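You operate a simulated robot arm through the tools that you are given. There is no shell and no other tool. Be economical: measure what you need, move in short steps, check, and stop when the job is done.

You are at the controls of a simulated robot arm. One attempt, no reset.

## Task
Clamp the long beige block in the small vice and sand the dried glue off its top.
Fine: put the orange sanding block back and open the vice. Set down upright: what you pick out, orange sanding block. What is to be rubbed or washed off counts as gone when no trace of it is left.

Only the result counts: the job must be done as asked and must still hold three seconds after the hand-in. Knocking over, shifting, dropping, spilling or breaking anything else fails it.

## Robot
A 7-joint arm with a two-finger parallel gripper, fixed in place. Base frame: the origin is at the foot of the arm, x ahead of it, y to its left, z up; the work surface is at about z = 0. Units: m, rad, N and s.
With the tool pointing down near the work surface it reaches from about 0.24 to 0.62 m from the base axis. Its first joint turns from -1.152 to 1.152 rad. Payload 2.6 kg.
The TCP is the grasp point between the finger pads, 0.03 m short of the fingertips. In the tool frame z runs along the fingers and y along their closing line. Largest opening 0.094 m; finger width 0.028, thickness 0.01; the body of the gripper, 0.05 by 0.096 m, starts 0.055 m behind the TCP.
Orientation is told as [roll, pitch, yaw] about the base's x, y, z axes, in that order, counted from this pose: with the fingers straight down and closing along the base's y, the tool's x points along the base's -x, its y along +y and its z along -z.

## Interface
- The arm moves only by the tool jog_arm. Its argument "motion" is a list of rows, each an object of numbers (a shift or turn left out is 0, a gripper value left out holds the last): "claw": the gripper command, from -1 (shut) to 1 (fully open), values between in proportion; "dx", "dy", "dz": the shift along the tool's x, y, z in units of 50 mm (1.0 is 50 mm); "wx", "wy", "wz": the turn, a rotation vector about the tool's x, y, z in units of 8 degrees (1.0 is 8 degrees). In form: [{"claw": .., "dx": .., "dy": .., "dz": .., "wx": .., "wy": .., "wz": ..}, ...]. A call has 1 to 12 rows; each row shifts and turns the commanded pose from where the row before left it, along the tool's axes as they then stand. A call with a number of a shift or a turn outside -1 to 1 is refused whole. Each row takes 0.2 s and may step no farther than 0.05 m and 0.15 rad from the row before; otherwise, or with a gripper value out of range, the whole call is refused. A pose out of reach is approached as far as the arm can. The call stops where the force on the tool passes 70 N (or 10 N more than at its start, if that is more) or the arm is blocked; 0.2 s more then pass. The fingers move at their own pace (about 0.072 m/s each) and stop on an object; they squeeze with about 38 N. The grip force told is the motor's: it shows also when the fingers shut on nothing. Time passes only in rows, and 0.2 s behind the last, so rows that do not move let the fingers close. The reply holds the time, the measured pose of the TCP, the force on the tool along the base axes, the opening and the grip force, in the units named above and with some noise, with the torque about the TCP (base axes, N m) and any sound that the robot's microphone picked up, and new pictures: "pictures" is both (left out), scene, wrist or none.
- Cameras (640 x 400 px; columns grow to the right, rows downward): "scene" is fixed at [0.0526, 0.4444, 0.5689]; the picture's right is [-0.62, -0.78, 0.00], its down [-0.41, 0.32, -0.85] and it looks along [0.67, -0.53, -0.52] (base axes); focal length 347 px, centre (320, 200). "wrist" rides on the gripper at [0.076, 0.014, -0.102] in the tool frame; the picture's right is [-0.18, 0.98, 0.00], its down [-0.75, -0.14, -0.64] and it looks along [-0.63, -0.12, 0.77] (tool axes); focal length 243 px, centre (320, 200). There is no depth. A picture from a camera that has moved, and an enlarged one, comes with that camera's place and axes in the base frame and with its lens.
- enlarge(camera, box): a new picture of the part [left, top, right, bottom] of that camera's present view, enlarged. No time passes.
- hand_in(): hands the job in; it is judged then, once.

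Go step by step. Nothing tells you positions but the pictures and the camera data: compare them with the known pose of the tool, close in by small moves and look again before you grip or let go. The budget is 120 turns and 200 pictures, counting those below and the enlarged ones. Unless the task says otherwise, let go and move clear before handing in, and close with one line.

The tools are called after "Emit:" as a command line: name --argument value ..., lists and objects as JSON in quotes. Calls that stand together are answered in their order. jog_arm: Moves the arm, as the interface text tells. Its arguments: {"type":"object","properties":{"motion":{"type":"array","items":{"type":"object","properties":{"claw":{"type":"number"},"dx":{"type":"number"},"dy":{"type":"number"},"dz":{"type":"number"},"wx":{"type":"number"},"wy":{"type":"number"},"wz":{"type":"number"}}}},"pictures":{"type":"string","enum":["both","scene","wrist","none"]}},"required":["motion"]} The other tools are called the same way: enlarge (camera, box) takes an enlarged picture of a part of a camera's view; hand_in () hands the job in.

At the start:

```text
clock: 0.0
position: [0.3355, 0.1303, 0.4075]
ee_rot: [0.0, -0.001, 0.0]
ft_force: [0.1, 0.1, 0.2]
torque: [-0.01, 0.0, 0.01]
finger_gap: 0.0941
grasp_force: 0.0
```

scene: 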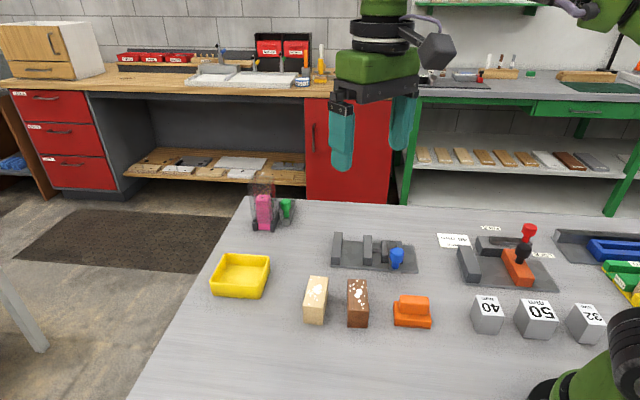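
wrist: 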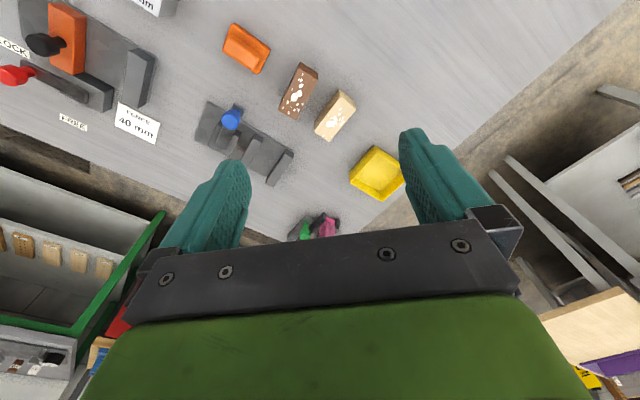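

I see a table with a vice (grey plate with blue knob), a beige and a brown block with glue, and an orange sanding block. I'll look closer first.

Emit:
enlarge --camera "scene" --box '[290, 220, 450, 340]'

Emit:
enlarge --camera "wrist" --box '[180, 10, 420, 200]'

Emit:
enlarge --camera "scene" --box '[430, 200, 640, 350]'

```text
3.33 times, centred on (370, 280) of scene
camera zoom: at [0.0526, 0.4444, 0.5689], right [-0.62, -0.78, 0.0], down [-0.41, 0.32, -0.85], along [0.67, -0.53, -0.52], focal length 1155 px, centre (153, -67)
```

zoom: 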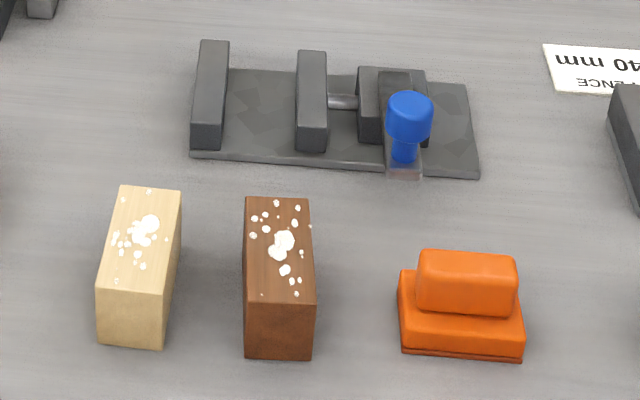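

```text
2.11 times, centred on (300, 105) of wrist
camera zoom: at [0.2604, 0.1436, 0.5084], right [0.18, 0.98, 0.0], down [0.75, -0.14, 0.64], along [0.63, -0.12, -0.77], focal length 511 px, centre (362, 400)
```

zoom: 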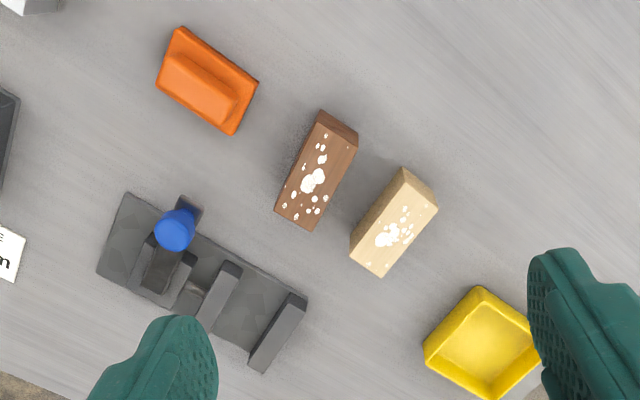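

```text
2.67 times, centred on (535, 275) of scene
camera zoom: at [0.0526, 0.4444, 0.5689], right [-0.62, -0.78, 0.0], down [-0.41, 0.32, -0.85], along [0.67, -0.53, -0.52], focal length 924 px, centre (-253, 0)
```

zoom: 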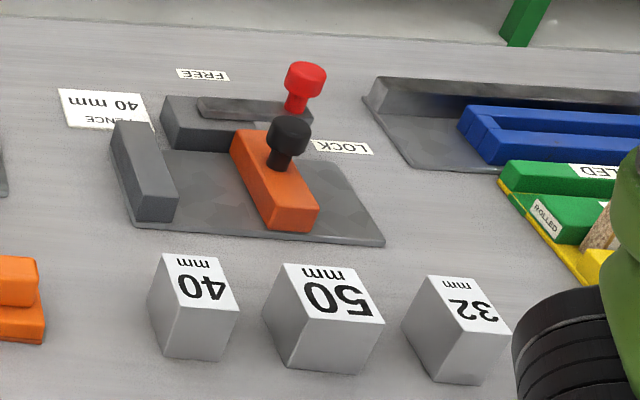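

The block is about 85×40×46 mm, lying with its long axis parallel to the vice jaws. I'll move to look closer at the vice and its blue lever.

Emit:
jog_arm --motion '[{"dx": 0.22, "dy": -0.52, "dz": 0.55}, {"dx": 0.22, "dy": -0.52, "dz": 0.55}, {"dx": 0.22, "dy": -0.52, "dz": 0.55}, {"dx": 0.22, "dy": -0.52, "dz": 0.55}, {"dx": 0.22, "dy": -0.52, "dz": 0.55}, {}]'

```text
clock: 1.4
position: [0.2822, 0.0004, 0.268]
ee_rot: [-0.003, 0.0, 0.001]
ft_force: [0.5, 0.5, 1.1]
torque: [-0.02, 0.02, 0.01]
finger_gap: 0.0941
grasp_force: 0.1
camera wrist: at [0.2052, 0.0144, 0.3699], right [0.18, 0.98, 0.0], down [0.75, -0.14, 0.64], along [0.63, -0.12, -0.77], focal length 243 px, centre (320, 200)
```

scene: 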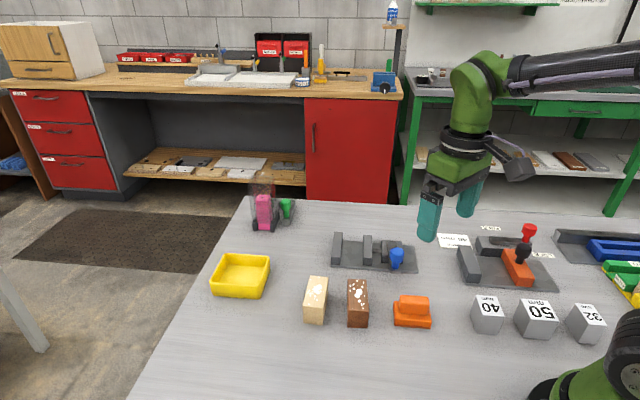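
wrist: 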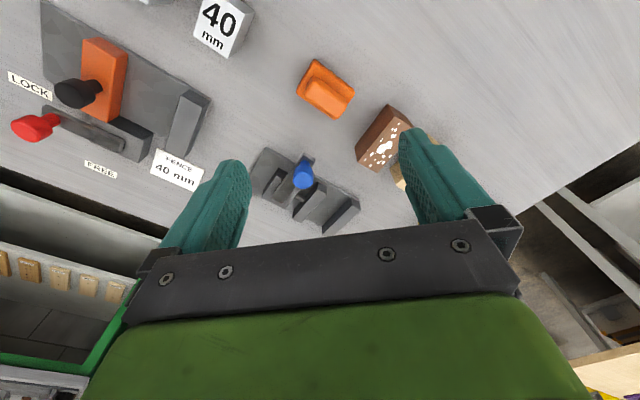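

The vice sits in view between the fingers; enlarging it.

Emit:
enlarge --camera "wrist" --box '[240, 135, 370, 240]'

Emit:
enlarge --camera "scene" --box '[325, 225, 425, 280]'

```text
3.81 times, centred on (305, 188) of wrist
camera zoom: at [0.2052, 0.0144, 0.3699], right [0.18, 0.98, 0.0], down [0.75, -0.14, 0.64], along [0.63, -0.12, -0.77], focal length 924 px, centre (377, 248)
```

zoom: 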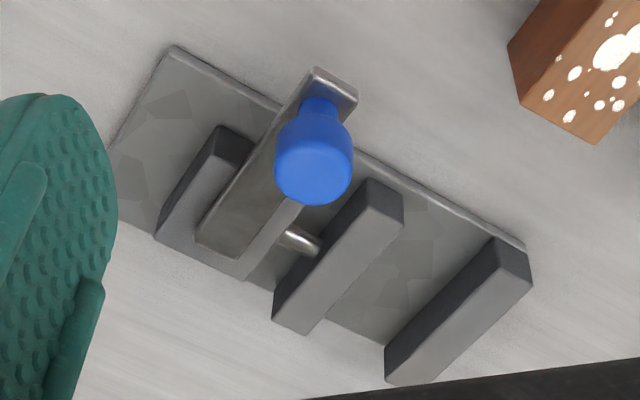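

```text
6.40 times, centred on (375, 252) of scene
camera zoom: at [0.0526, 0.4443, 0.5689], right [-0.62, -0.78, 0.0], down [-0.41, 0.32, -0.85], along [0.67, -0.53, -0.52], focal length 2218 px, centre (-32, -136)
```

zoom: 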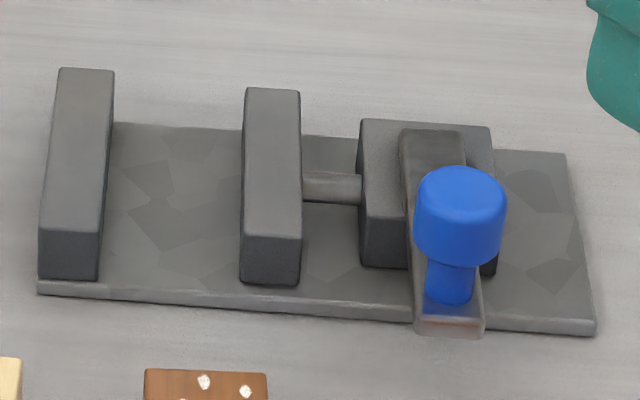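

The vice is a plate with a fixed jaw, a moving jaw on a rod, and a bar-lever with a blue knob. I'll turn the tool to −45° yaw and look at the beige block and jaws from behind the block.

Emit:
jog_arm --motion '[{"dx": -0.4, "dy": 0.63, "dz": 0.06}, {"dx": -0.4, "dy": 0.63, "dz": 0.06}, {"dx": -0.4, "dy": 0.63, "dz": 0.06}, {"dx": -0.4, "dy": 0.63, "dz": 0.06}, {"dx": -0.4, "dy": 0.63, "dz": 0.06}, {"dx": -0.4, "dy": 0.63, "dz": 0.06}, {"wz": 0.9375}, {"wz": 0.9375}, {"wz": 0.9375}, {"wz": 0.9375}, {"wz": 0.9375}, {"wz": 0.9375}]' --pictures "wrist"

```text
clock: 4.0
position: [0.4036, 0.1875, 0.2522]
ee_rot: [0.001, 0.0, -0.79]
ft_force: [0.3, -0.4, 0.2]
torque: [0.01, -0.04, -0.03]
finger_gap: 0.0939
grasp_force: 0.1
camera wrist: at [0.3587, 0.2517, 0.3535], right [0.83, 0.56, 0.0], down [0.43, -0.63, 0.64], along [0.36, -0.53, -0.77], focal length 243 px, centre (320, 200)
```

wrist: 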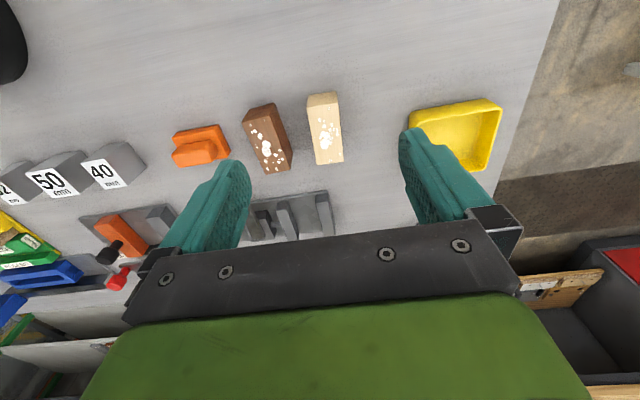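

Good view of the block and vice; enlarging to measure.

Emit:
enlarge --camera "wrist" --box '[230, 80, 370, 170]'

Emit:
enlarge --camera "wrist" --box '[230, 170, 350, 250]'

```text
4.44 times, centred on (300, 125) of wrist
camera zoom: at [0.3587, 0.2517, 0.3535], right [0.83, 0.56, 0.0], down [0.43, -0.63, 0.64], along [0.36, -0.53, -0.77], focal length 1078 px, centre (409, 533)
```

zoom: 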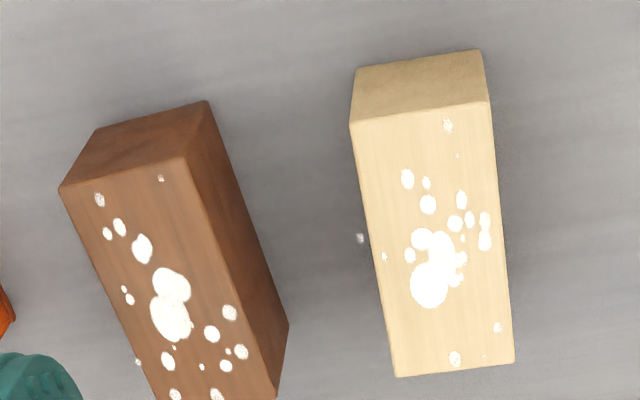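

```text
5.00 times, centred on (290, 210) of wrist
camera zoom: at [0.3587, 0.2517, 0.3535], right [0.83, 0.56, 0.0], down [0.43, -0.63, 0.64], along [0.36, -0.53, -0.77], focal length 1213 px, centre (470, 150)
```

zoom: 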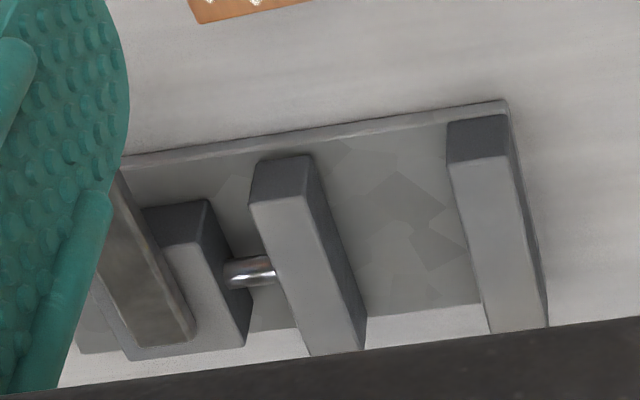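

Block centre ≈ (0.447, 0.1365), yaw ≈ −46.5°; the jaw gap is ≈53 mm and centred near (0.522, −0.032). I'll go above the block with partly opened fingers.

Emit:
jog_arm --motion '[{"dx": -0.335, "dy": -0.025, "dz": 0.6, "claw": 0.5}, {"dx": -0.335, "dy": -0.025, "dz": 0.6}, {"dx": -0.335, "dy": -0.025, "dz": 0.6}, {"dx": -0.335, "dy": -0.025, "dz": 0.6}, {"wz": 0.17}, {}]'

```text
clock: 5.4
position: [0.4457, 0.1375, 0.13]
ee_rot: [-0.001, 0.002, -0.809]
ft_force: [0.2, -0.8, -0.7]
torque: [0.01, 0.0, -0.02]
finger_gap: 0.0706
grasp_force: 0.0
camera wrist: at [0.403, 0.2013, 0.2313], right [0.84, 0.54, 0.0], down [0.42, -0.64, 0.64], along [0.35, -0.54, -0.77], focal length 243 px, centre (320, 200)
```

scene: 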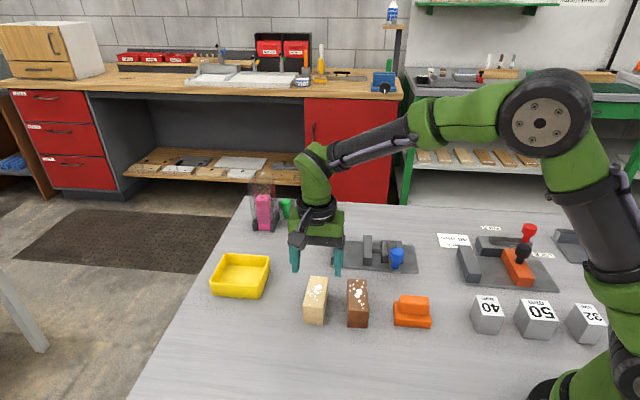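
wrist: 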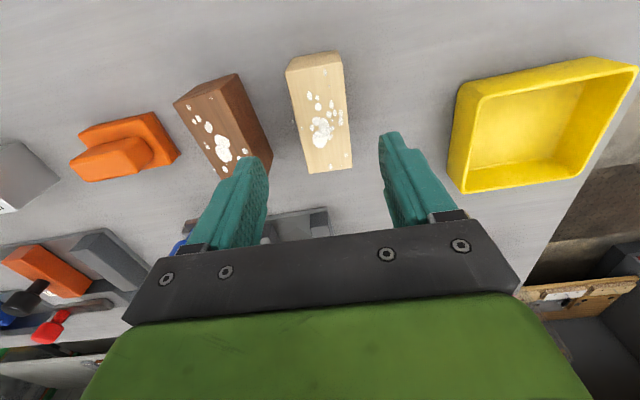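

Descending to just above the block top to verify alignment.

Emit:
jog_arm --motion '[{"dx": -0.03, "dz": 0.45}, {"dz": 0.45}, {}]'

```text
clock: 6.2
position: [0.4457, 0.1357, 0.0862]
ee_rot: [-0.003, 0.002, -0.811]
ft_force: [0.0, 0.1, 0.5]
torque: [-0.02, -0.02, 0.01]
finger_gap: 0.0704
grasp_force: 0.0
camera wrist: at [0.4027, 0.2005, 0.1884], right [0.84, 0.55, 0.0], down [0.42, -0.64, 0.64], along [0.35, -0.54, -0.77], focal length 243 px, centre (320, 200)
```

scene: 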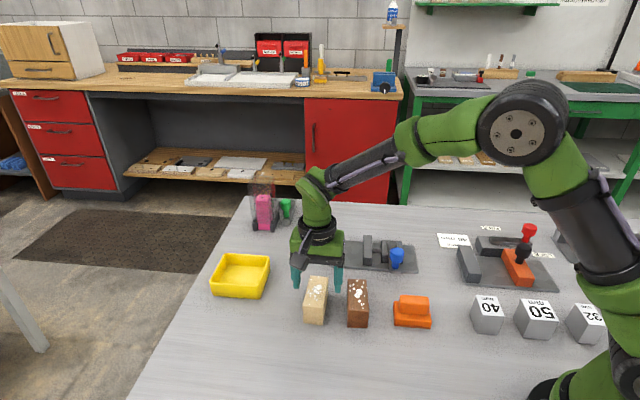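
wrist: 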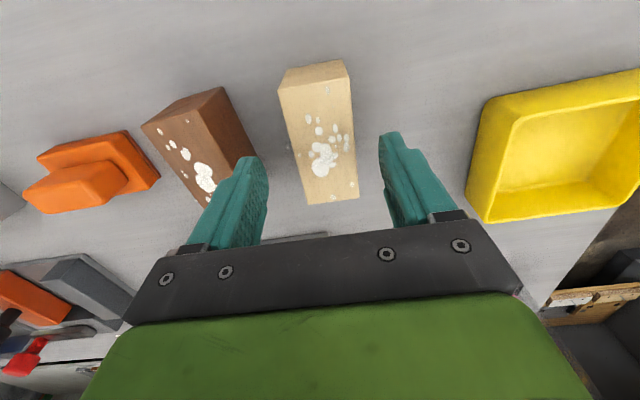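

Alignment looks centred and the brown block is clear of the left finger. Descending and gripping.

Emit:
jog_arm --motion '[{"dz": 0.28}, {"dz": 0.28}, {}]' --pictures "wrist"

Emit:
jog_arm --motion '[{"claw": -0.6}, {"claw": -0.6}, {}, {}]' --pictures "wrist"

```text
clock: 7.0
position: [0.4458, 0.1386, 0.0586]
ee_rot: [0.002, 0.001, -0.808]
ft_force: [-0.7, 0.7, -1.3]
torque: [-0.01, -0.02, 0.02]
finger_gap: 0.0706
grasp_force: 0.1
camera wrist: at [0.4029, 0.2022, 0.1592], right [0.84, 0.54, 0.0], down [0.42, -0.64, 0.64], along [0.35, -0.54, -0.77], focal length 243 px, centre (320, 200)
```

wrist: 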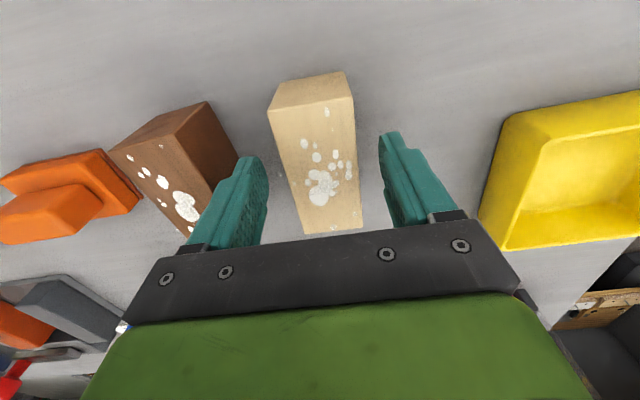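

```text
clock: 8.0
position: [0.4457, 0.1376, 0.0586]
ee_rot: [-0.001, -0.002, -0.811]
ft_force: [-0.3, 0.3, -0.4]
torque: [-0.02, -0.04, 0.01]
finger_gap: 0.039
grasp_force: 37.6
camera wrist: at [0.403, 0.2022, 0.1594], right [0.84, 0.55, 0.0], down [0.42, -0.64, 0.64], along [0.35, -0.54, -0.77], focal length 243 px, centre (320, 200)
```

wrist: 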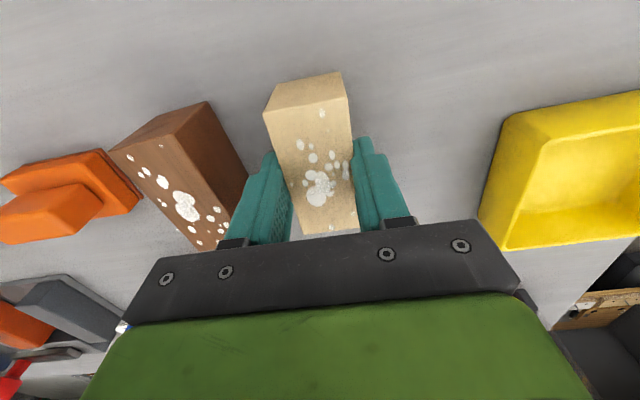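

Gripped at 39 mm. Lifting and carrying over the vice, staying high.

Emit:
jog_arm --motion '[{"dz": -0.7}, {"dz": -0.7}, {"dz": -0.7}, {"dx": -0.695, "dy": -0.245}, {"dx": -0.695, "dy": -0.245}, {"dx": -0.695, "dy": -0.245}, {"dx": -0.695, "dy": -0.245}, {"dx": -0.695, "dy": -0.245}, {}]'

Emit:
enlarge --camera "scene" --box '[325, 170, 445, 280]'

```text
clock: 10.0
position: [0.5232, -0.0313, 0.164]
ee_rot: [-0.001, 0.0, -0.808]
ft_force: [0.0, 0.9, -1.8]
torque: [0.04, -0.01, 0.0]
finger_gap: 0.0392
grasp_force: 38.7
camera wrist: at [0.4795, 0.0321, 0.2666], right [0.84, 0.55, 0.0], down [0.42, -0.64, 0.64], along [0.35, -0.54, -0.77], focal length 243 px, centre (320, 200)
```

scene: 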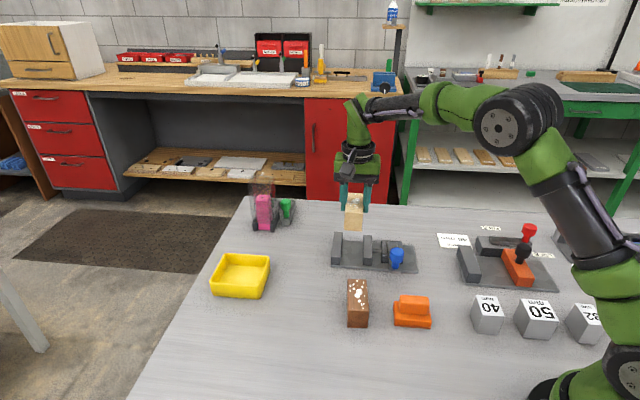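
wrist: 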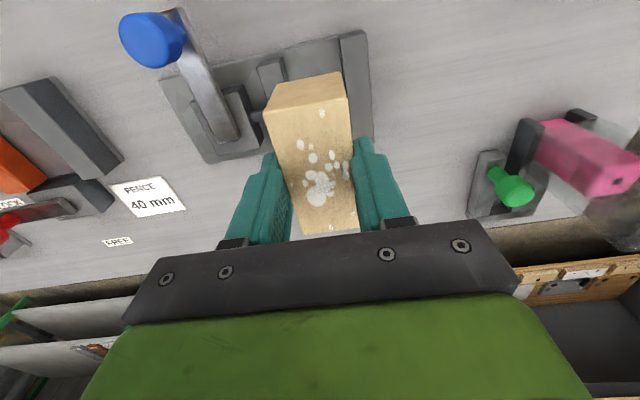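

```text
3.64 times, centred on (385, 225) of scene
camera zoom: at [0.0527, 0.4443, 0.5689], right [-0.62, -0.78, 0.0], down [-0.41, 0.32, -0.85], along [0.67, -0.53, -0.52], focal length 1260 px, centre (84, 109)
```

zoom: 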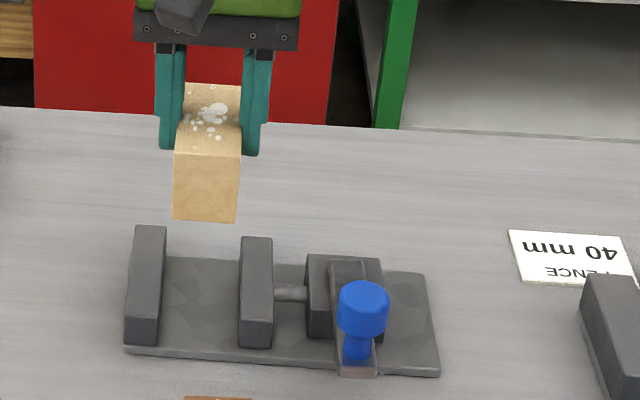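

Block hovers over the vice. Measuring jaw near ends in the wrist view.

Emit:
enlarge --camera "wrist" --box '[240, 20, 390, 110]'

```text
4.27 times, centred on (315, 65) of wrist
camera zoom: at [0.4795, 0.0321, 0.2666], right [0.84, 0.55, 0.0], down [0.42, -0.64, 0.64], along [0.35, -0.54, -0.77], focal length 1035 px, centre (341, 776)
```

zoom: 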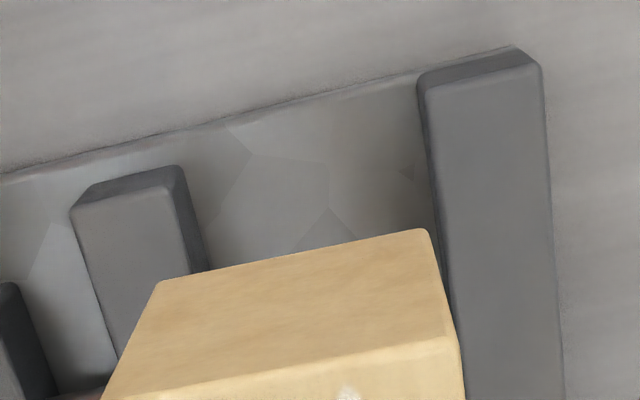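

Vice axis is ≈45°, and the block is centred on the gap within ~1–2 mm. Correcting yaw 1° and lowering to just above the jaws.

Emit:
jog_arm --motion '[{"dz": 0.45, "wz": -0.13}, {"dz": 0.45}, {"dz": 0.4}, {}]' --pictures "none"

Emit:
enlarge --camera "scene" --box '[325, 200, 425, 280]'

Emit:
enlarge --camera "wrist" --box '[210, 0, 410, 140]'

```text
clock: 11.0
position: [0.5227, -0.0294, 0.1008]
ee_rot: [0.0, 0.0, -0.792]
ft_force: [-0.1, 0.0, -1.8]
torque: [0.02, 0.04, -0.03]
finger_gap: 0.0392
grasp_force: 38.5
```

```text
5.00 times, centred on (375, 240) of scene
camera zoom: at [0.0526, 0.4444, 0.5689], right [-0.62, -0.78, 0.0], down [-0.41, 0.32, -0.85], along [0.67, -0.53, -0.52], focal length 1733 px, centre (45, 0)
```

zoom: 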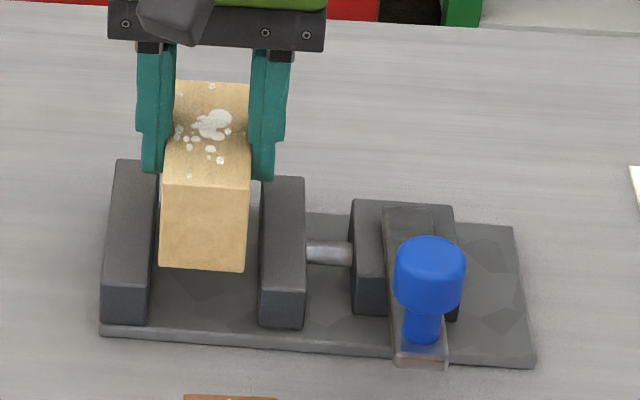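

```text
2.86 times, centred on (310, 70) of wrist
camera zoom: at [0.478, 0.0336, 0.2014], right [0.83, 0.56, 0.0], down [0.43, -0.64, 0.64], along [0.36, -0.53, -0.77], focal length 693 px, centre (349, 571)
```

zoom: 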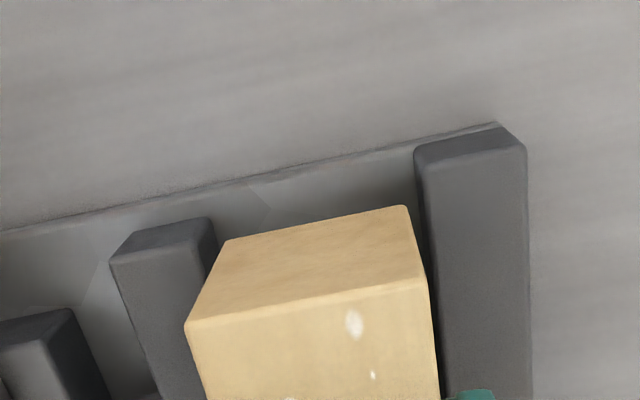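

Block lines up between the jaws with margin. Lowering to the plate.

Emit:
jog_arm --motion '[{"dz": 0.2, "dy": -0.02}, {"dz": 0.2}, {"dz": 0.2}, {}]' --pictures "none"

Emit:
enlarge --camera "scene" --box '[325, 200, 425, 280]'

```text
clock: 12.0
position: [0.5242, -0.0318, 0.0684]
ee_rot: [-0.001, -0.001, -0.792]
ft_force: [-1.0, 0.3, -1.2]
torque: [0.05, 0.0, -0.04]
finger_gap: 0.0394
grasp_force: 37.8
```

```text
5.00 times, centred on (375, 240) of scene
camera zoom: at [0.0526, 0.4444, 0.5689], right [-0.62, -0.78, 0.0], down [-0.41, 0.32, -0.85], along [0.67, -0.53, -0.52], focal length 1733 px, centre (45, 0)
```

zoom: 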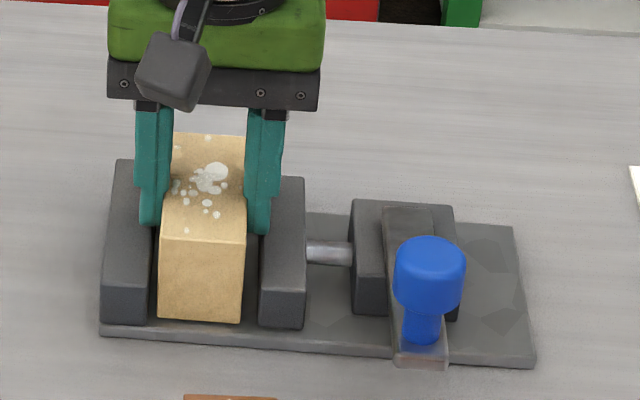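

Nearly on the plate; lowering to contact in small steps.

Emit:
jog_arm --motion '[{"dz": 0.05}, {"dz": 0.03}, {}]' --pictures "none"

```text
clock: 12.8
position: [0.523, -0.0318, 0.0665]
ee_rot: [0.005, -0.001, -0.793]
ft_force: [-7.8, 1.7, 21.6]
torque: [0.14, 0.74, -0.1]
finger_gap: 0.0392
grasp_force: 38.3
```

Contact at z≈0.0665, so the block is down. Releasing and rising.

Emit:
jog_arm --motion '[{"dz": -0.04, "claw": 0.3}, {"claw": 0.3}, {}, {"dz": -0.4}, {"dz": -0.8}, {"dz": -0.8}]'

Emit:
enlarge --camera "scene" --box '[325, 200, 425, 280]'

```text
clock: 14.2
position: [0.5193, -0.0325, 0.1681]
ee_rot: [0.0, 0.001, -0.791]
ft_force: [-0.9, 0.0, 1.0]
torque: [-0.01, 0.01, -0.02]
finger_gap: 0.0613
grasp_force: 0.1
camera wrist: at [0.4757, 0.0309, 0.2692], right [0.83, 0.56, 0.0], down [0.43, -0.64, 0.64], along [0.36, -0.53, -0.77], focal length 243 px, centre (320, 200)
```

scene: 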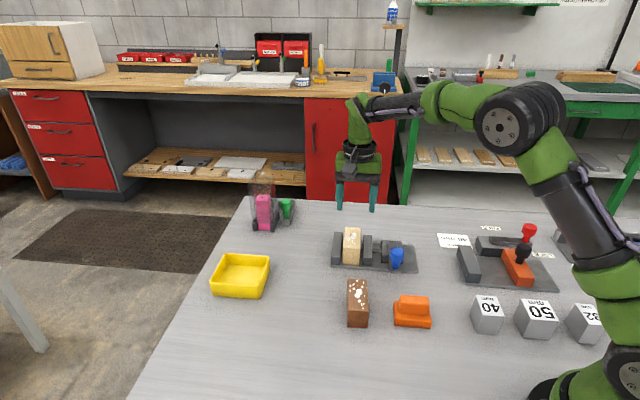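
wrist: 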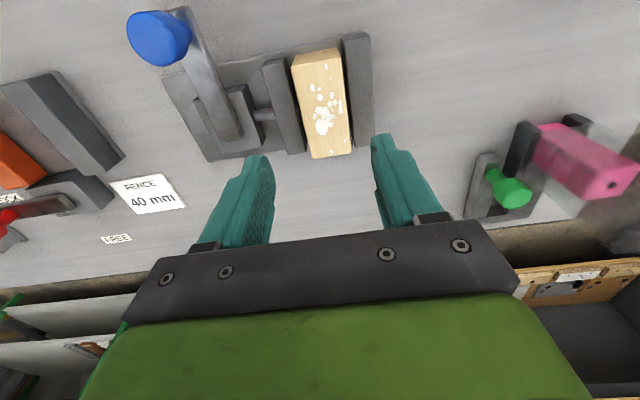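

```text
5.00 times, centred on (375, 240) of scene
camera zoom: at [0.0526, 0.4444, 0.5689], right [-0.62, -0.78, 0.0], down [-0.41, 0.32, -0.85], along [0.67, -0.53, -0.52], focal length 1733 px, centre (45, 0)
```

zoom: 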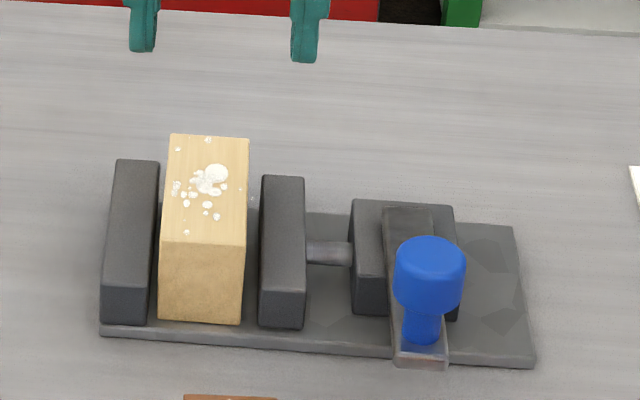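

The beige block stands in the vice. Knob is at about (0.401, −0.041), z 0.06–0.095; moving above it.

Emit:
jog_arm --motion '[{"dx": 0.51, "dy": -0.6}, {"dx": 0.51, "dy": -0.6}, {"dx": 0.51, "dy": -0.6}, {"dz": 0.4}, {}]'

Emit:
enlarge --camera "scene" --box '[325, 180, 445, 280]'

```text
clock: 15.4
position: [0.4025, -0.0392, 0.1458]
ee_rot: [0.0, 0.0, -0.79]
ft_force: [0.0, -0.6, 0.2]
torque: [0.0, -0.05, 0.0]
finger_gap: 0.0609
grasp_force: 0.1
camera wrist: at [0.3584, 0.0236, 0.2467], right [0.83, 0.56, 0.0], down [0.43, -0.64, 0.64], along [0.36, -0.53, -0.77], focal length 243 px, centre (320, 200)
```

scene: 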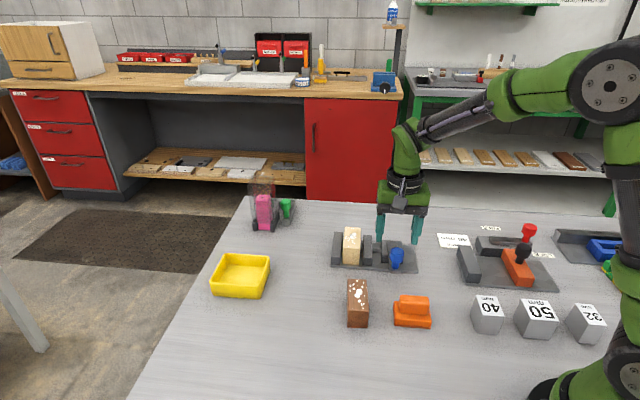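
wrist: 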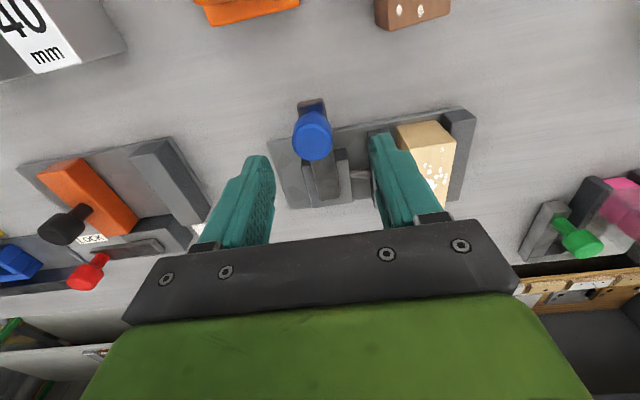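

```text
4.00 times, centred on (385, 230) of scene
camera zoom: at [0.0526, 0.4444, 0.5689], right [-0.62, -0.78, 0.0], down [-0.41, 0.32, -0.85], along [0.67, -0.53, -0.52], focal length 1386 px, centre (60, 80)
```

zoom: 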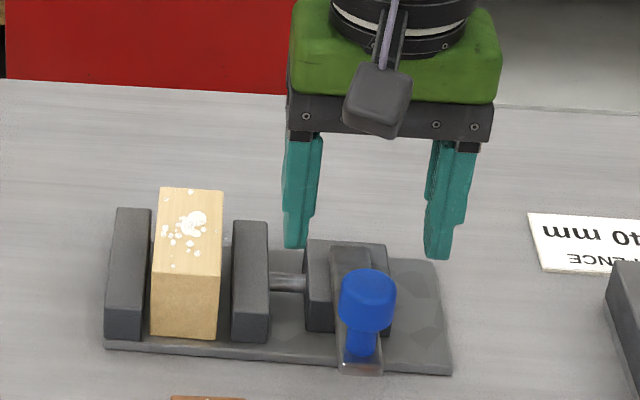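

Knob is slightly offset; correcting, then lowering around the knob.

Emit:
jog_arm --motion '[{"dx": 0.07, "dy": -0.08}, {"dz": 0.4}, {"dz": 0.4}, {"dz": 0.3}, {}]'

Emit:
enlarge --camera "scene" --box '[325, 180, 445, 280]'

```text
clock: 16.6
position: [0.3989, -0.0417, 0.0936]
ee_rot: [0.001, -0.001, -0.792]
ft_force: [0.6, -0.3, -0.2]
torque: [-0.02, -0.03, -0.03]
finger_gap: 0.0613
grasp_force: 0.1
camera wrist: at [0.3551, 0.022, 0.1946], right [0.83, 0.56, 0.0], down [0.43, -0.64, 0.64], along [0.36, -0.53, -0.77], focal length 243 px, centre (320, 200)
```

scene: 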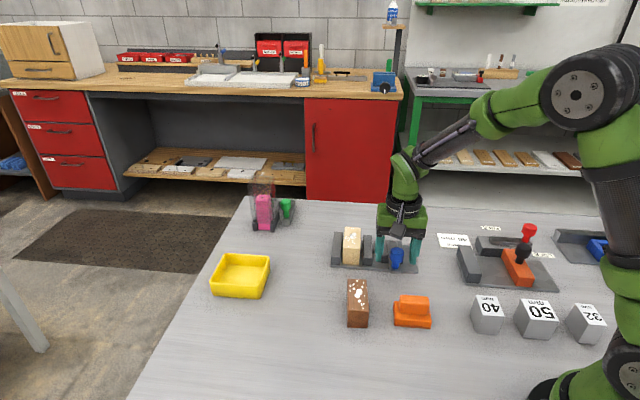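
wrist: 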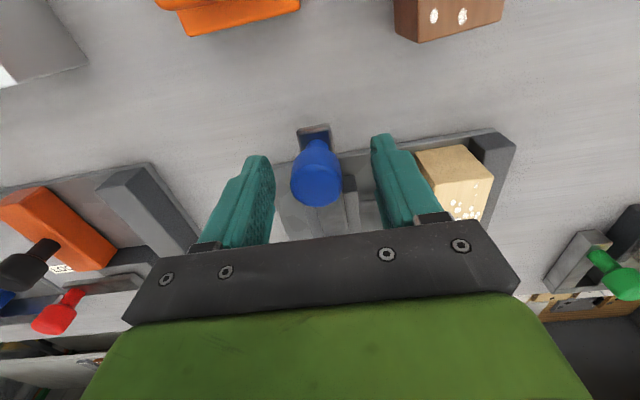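

```text
4.00 times, centred on (385, 230) of scene
camera zoom: at [0.0526, 0.4444, 0.5689], right [-0.62, -0.78, 0.0], down [-0.41, 0.32, -0.85], along [0.67, -0.53, -0.52], focal length 1386 px, centre (60, 80)
```

zoom: 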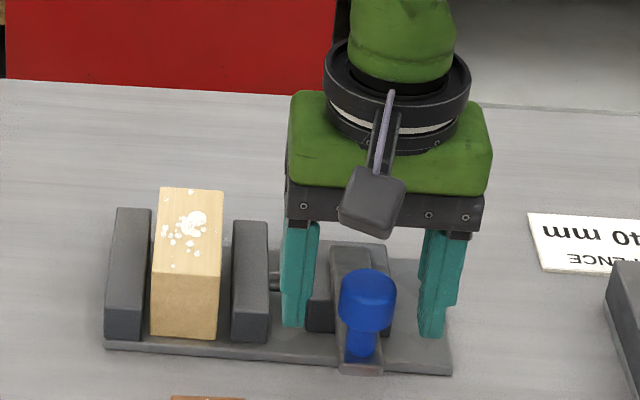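

The knob sits centred between the fingers. Lowering slightly and closing on it.

Emit:
jog_arm --motion '[{"dz": 0.16}, {"claw": -0.8}, {"claw": -0.8}, {}, {}]'

Emit:
enlarge --camera "scene" --box '[325, 180, 445, 280]'

```text
clock: 17.8
position: [0.399, -0.0432, 0.0856]
ee_rot: [-0.005, 0.0, -0.796]
ft_force: [-15.8, -17.1, 2.9]
torque: [0.09, 0.01, -0.46]
finger_gap: 0.0299
grasp_force: 45.0
camera wrist: at [0.3542, 0.0206, 0.186], right [0.83, 0.56, 0.0], down [0.43, -0.64, 0.64], along [0.36, -0.53, -0.77], focal length 243 px, centre (320, 200)
```

scene: 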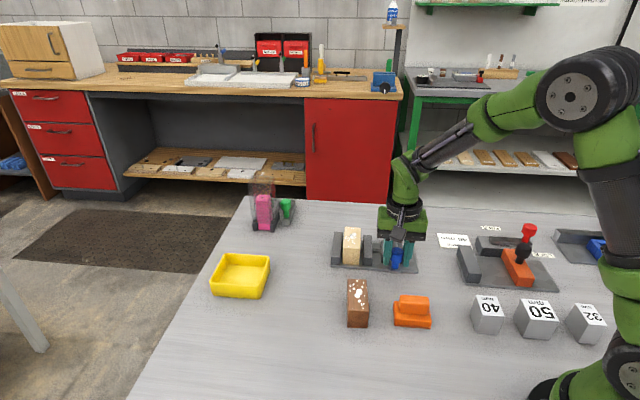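
wrist: 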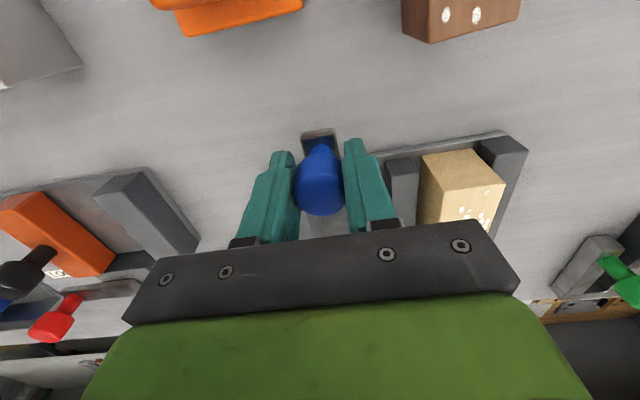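

```text
4.00 times, centred on (385, 230) of scene
camera zoom: at [0.0526, 0.4443, 0.569], right [-0.62, -0.78, 0.0], down [-0.41, 0.32, -0.85], along [0.67, -0.53, -0.52], focal length 1386 px, centre (60, 80)
```

zoom: 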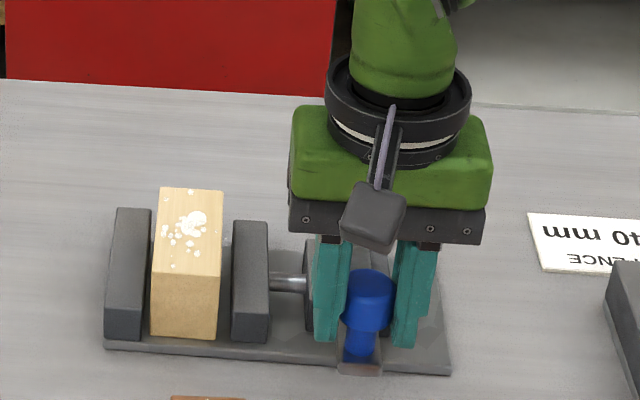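

Knob gripped. Probing gently away from the jaws (−w direction).

Emit:
jog_arm --motion '[{"dy": -0.08}, {"dy": -0.08}, {"dy": -0.08}, {}]' --pictures "none"

Emit:
enlarge --camera "scene" --box '[325, 180, 445, 280]'

```text
clock: 18.8
position: [0.3931, -0.0503, 0.0861]
ee_rot: [0.001, -0.007, -0.789]
ft_force: [24.1, -14.2, -20.0]
torque: [-0.18, 0.4, 0.28]
finger_gap: 0.0299
grasp_force: 45.2
```

```text
4.00 times, centred on (385, 230) of scene
camera zoom: at [0.0528, 0.4443, 0.5689], right [-0.62, -0.78, 0.0], down [-0.41, 0.32, -0.85], along [0.67, -0.53, -0.52], focal length 1386 px, centre (60, 80)
```

zoom: 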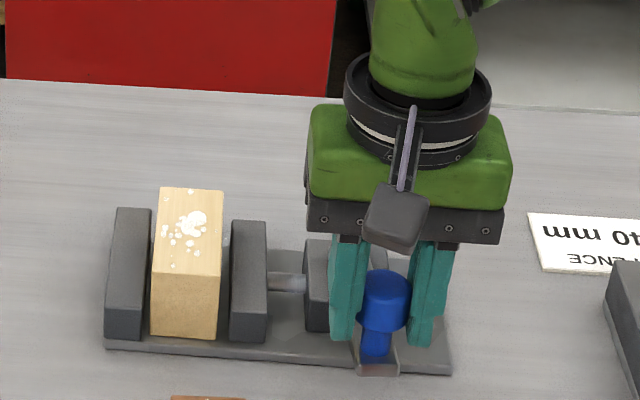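

It swings this way and the jaw begins to move. Following the arc around the pivot near (0.452, −0.09), turning the tool along.

Emit:
jog_arm --motion '[{"dx": -0.03, "dy": -0.15, "wz": -0.75}, {"dx": -0.02, "dy": -0.15, "wz": -0.75}, {"dx": -0.01, "dy": -0.15, "wz": -0.75}, {}]' --pictures "none"

Emit:
enlarge --camera "scene" --box '[325, 180, 445, 280]'

```text
clock: 19.8
position: [0.3811, -0.0677, 0.0861]
ee_rot: [0.001, -0.008, -0.476]
ft_force: [15.7, -16.1, 15.2]
torque: [-0.06, 0.24, -0.72]
finger_gap: 0.0296
grasp_force: 45.0
```

```text
4.00 times, centred on (385, 230) of scene
camera zoom: at [0.0526, 0.4444, 0.5689], right [-0.62, -0.78, 0.0], down [-0.41, 0.32, -0.85], along [0.67, -0.53, -0.52], focal length 1386 px, centre (60, 80)
```

zoom: 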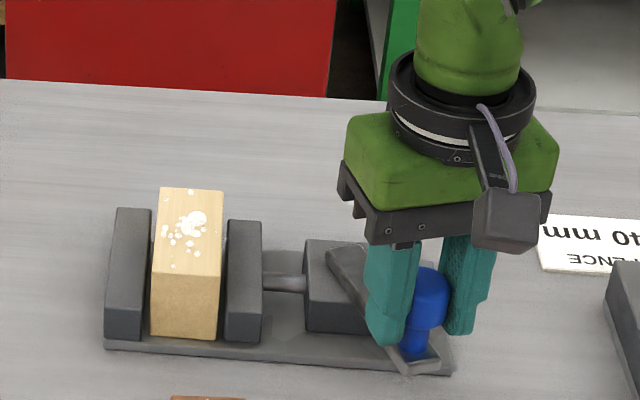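

The jaw is closing as the lever swings. Continuing the arc.

Emit:
jog_arm --motion '[{"dx": -0.03, "dy": -0.15, "wz": -0.75}, {"dx": -0.02, "dy": -0.15, "wz": -0.75}, {"dx": -0.02, "dy": -0.15, "wz": -0.75}, {}]' --pictures "none"

Emit:
enlarge --camera "scene" --box '[325, 180, 445, 280]'

```text
clock: 20.8
position: [0.3747, -0.0889, 0.0846]
ee_rot: [0.001, -0.002, -0.16]
ft_force: [-4.4, 0.6, 35.2]
torque: [-0.35, 0.2, 0.01]
finger_gap: 0.0296
grasp_force: 44.7
```

```text
4.00 times, centred on (385, 230) of scene
camera zoom: at [0.0525, 0.4444, 0.5689], right [-0.62, -0.78, 0.0], down [-0.41, 0.32, -0.85], along [0.67, -0.53, -0.52], focal length 1386 px, centre (60, 80)
```

zoom: 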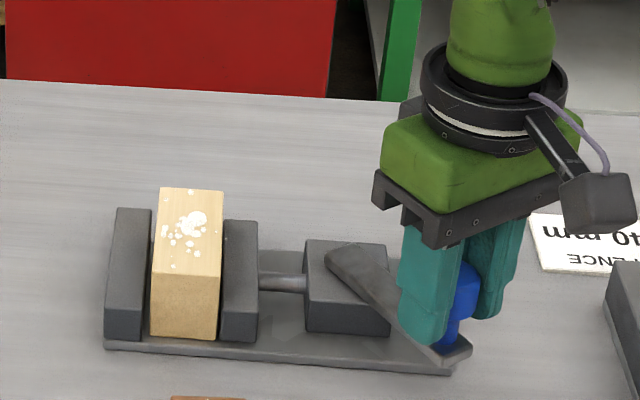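

The jaw has reached the block almost. Relieving the vertical load and continuing.

Emit:
jog_arm --motion '[{"dz": -0.04, "dy": -0.12, "dx": -0.01, "wz": -0.6}, {"dx": -0.01, "dy": -0.12, "wz": -0.6}, {}]' --pictures "none"

Emit:
enlarge --camera "scene" --box '[325, 180, 445, 280]'

```text
clock: 21.6
position: [0.3741, -0.1023, 0.0852]
ee_rot: [0.0, 0.002, 0.008]
ft_force: [6.5, -3.0, -4.3]
torque: [-0.25, -0.94, -0.15]
finger_gap: 0.0293
grasp_force: 45.2
```

```text
4.00 times, centred on (385, 230) of scene
camera zoom: at [0.0526, 0.4443, 0.5689], right [-0.62, -0.78, 0.0], down [-0.41, 0.32, -0.85], along [0.67, -0.53, -0.52], focal length 1386 px, centre (60, 80)
```

zoom: 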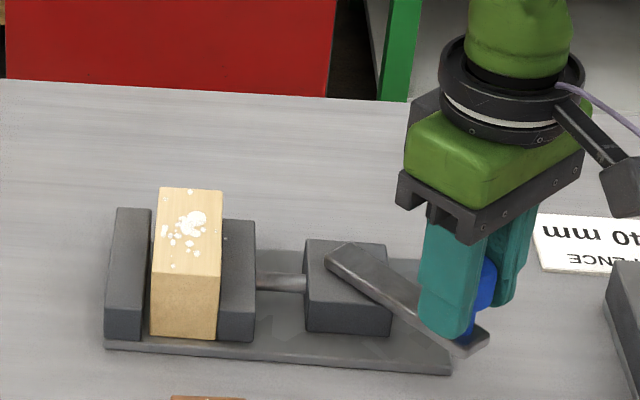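

Jaw now touches the block and should push it to the fixed jaw. Continuing.

Emit:
jog_arm --motion '[{"dx": -0.02, "dy": -0.15, "wz": -0.75}, {"dx": -0.02, "dy": -0.15, "wz": -0.75}, {"dx": -0.02, "dy": -0.15, "wz": -0.75}, {}]' --pictures "none"

Emit:
enlarge --camera "scene" --box '[325, 180, 445, 280]'

```text
clock: 22.6
position: [0.3774, -0.1244, 0.0854]
ee_rot: [0.002, 0.006, 0.317]
ft_force: [-26.6, -6.0, 5.7]
torque: [-0.19, -0.5, 0.18]
finger_gap: 0.0296
grasp_force: 45.1
```

```text
4.00 times, centred on (385, 230) of scene
camera zoom: at [0.0526, 0.4444, 0.5689], right [-0.62, -0.78, 0.0], down [-0.41, 0.32, -0.85], along [0.67, -0.53, -0.52], focal length 1386 px, centre (60, 80)
```

zoom: 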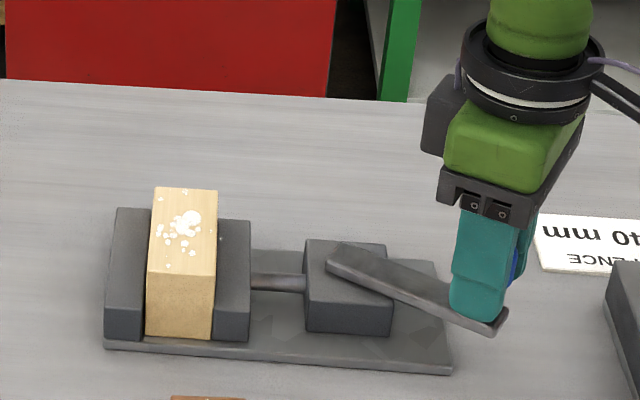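

Block nearly against the fixed jaw. Continuing a bit more.

Emit:
jog_arm --motion '[{"dx": 0.02, "dy": -0.15, "wz": -0.75}, {"dx": 0.0, "dy": -0.15, "wz": -0.75}, {}]' --pictures "none"

Emit:
enlarge --camera "scene" --box '[325, 180, 445, 280]'

```text
clock: 23.4
position: [0.3817, -0.1369, 0.0848]
ee_rot: [0.005, 0.001, 0.531]
ft_force: [-29.6, 4.0, 15.6]
torque: [-0.22, -0.47, 0.31]
finger_gap: 0.0295
grasp_force: 45.1
```

```text
4.00 times, centred on (385, 230) of scene
camera zoom: at [0.0525, 0.4444, 0.5689], right [-0.62, -0.78, 0.0], down [-0.41, 0.32, -0.85], along [0.67, -0.53, -0.52], focal length 1386 px, centre (60, 80)
```

zoom: 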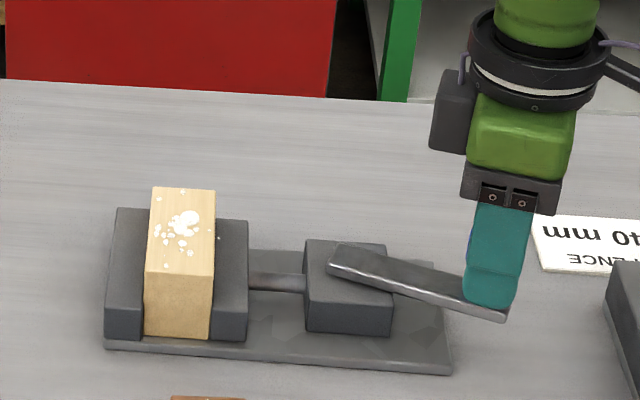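

Emit:
jog_arm --motion '[{"dx": 0.025, "dy": -0.15, "wz": -0.75}, {"dx": 0.01, "dy": -0.15, "wz": -0.75}, {}]' --pictures "none"

Emit:
enlarge --camera "scene" --box '[325, 180, 445, 280]'

```text
clock: 24.0
position: [0.3847, -0.1351, 0.0837]
ee_rot: [0.033, -0.001, 0.691]
ft_force: [-7.2, 6.9, 5.8]
torque: [-0.49, -0.58, -0.18]
finger_gap: 0.0294
grasp_force: 44.8
stopped in row 2: the force on the tool passed its limit at 75 N (the readings are from after the stop); the commanded pose is now the measured one
```

```text
4.00 times, centred on (385, 230) of scene
camera zoom: at [0.0526, 0.4443, 0.5689], right [-0.62, -0.78, 0.0], down [-0.41, 0.32, -0.85], along [0.67, -0.53, -0.52], focal length 1386 px, centre (60, 80)
```

zoom: 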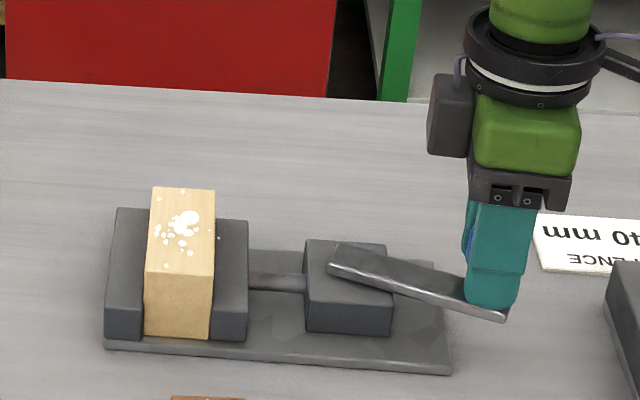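

Lever hit the stop with the block clamped between both jaws. Releasing the knob and rising to check it holds.

Emit:
jog_arm --motion '[{"claw": 0.2}, {}, {}, {"dz": -0.5}, {"dz": -0.8}, {"dz": -0.8}]'

Emit:
enlarge --camera "scene" --box '[325, 180, 445, 280]'

```text
clock: 25.4
position: [0.3875, -0.1396, 0.1913]
ee_rot: [0.031, -0.001, 0.688]
ft_force: [0.0, 0.4, -0.3]
torque: [0.03, -0.03, -0.01]
finger_gap: 0.0566
grasp_force: 0.1
camera wrist: at [0.3213, -0.1804, 0.293], right [-0.48, 0.88, 0.03], down [0.68, 0.35, 0.64], along [0.55, 0.33, -0.77], focal length 243 px, centre (320, 200)
```

scene: 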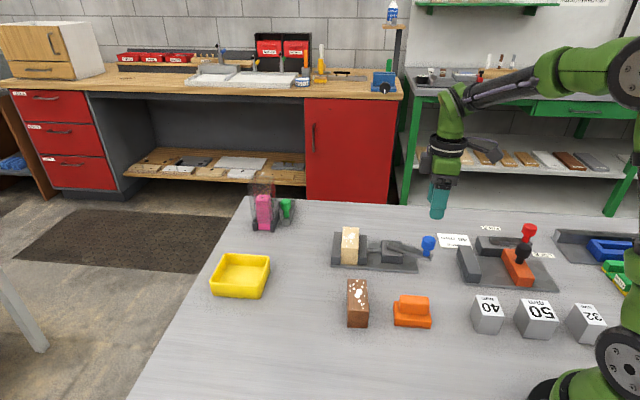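
wrist: 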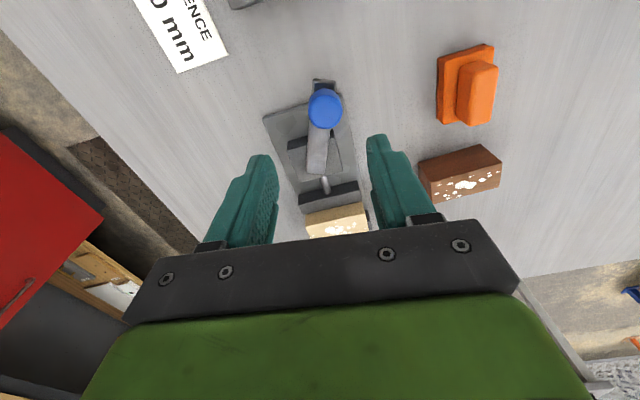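

```text
4.00 times, centred on (385, 230) of scene
camera zoom: at [0.0526, 0.4443, 0.5689], right [-0.62, -0.78, 0.0], down [-0.41, 0.32, -0.85], along [0.67, -0.53, -0.52], focal length 1386 px, centre (60, 80)
```

zoom: 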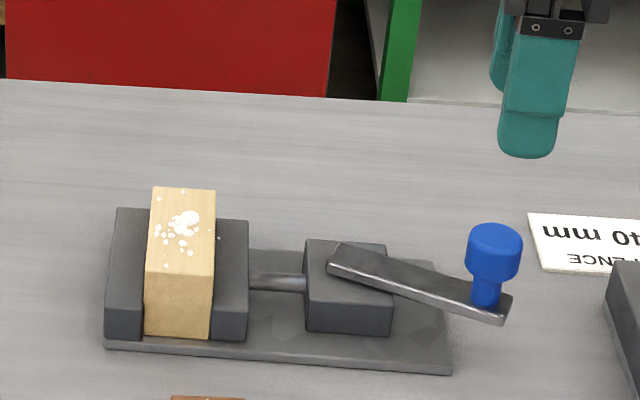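

Clamped and holding. Straightening the small tilt and moving to view the orange sanding block (its long axis is along the vice axis).

Emit:
jog_arm --motion '[{"wx": 0.22, "wz": -0.65}, {"dx": 0.1, "dy": 0.7, "dz": -0.1}, {"dx": 0.1, "dy": 0.7, "dz": -0.1}, {"dx": 0.1, "dy": 0.7}, {"dx": 0.1, "dy": 0.7}, {}]'

```text
clock: 26.8
position: [0.2739, -0.053, 0.1987]
ee_rot: [0.001, -0.004, 0.781]
ft_force: [-0.6, -0.5, -0.1]
torque: [0.0, 0.04, -0.03]
finger_gap: 0.0561
grasp_force: 0.2
camera wrist: at [0.2089, -0.0973, 0.2992], right [-0.56, 0.83, 0.0], down [0.63, 0.43, 0.64], along [0.53, 0.36, -0.76], focal length 243 px, centre (320, 200)
```

scene: 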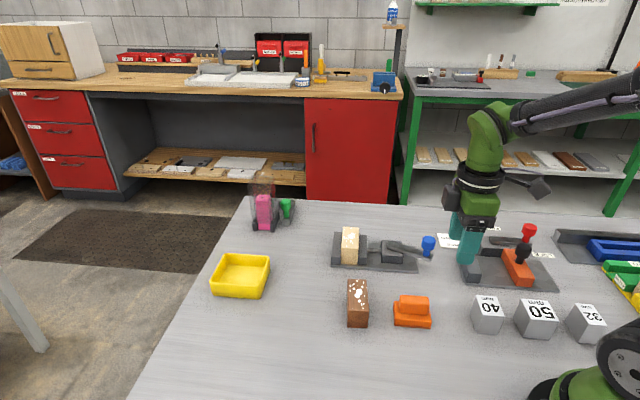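
wrist: 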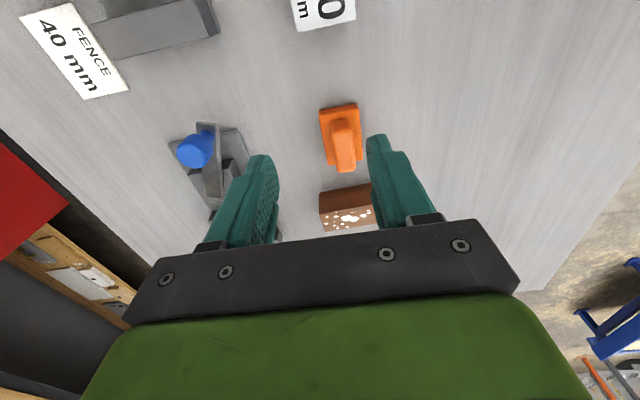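

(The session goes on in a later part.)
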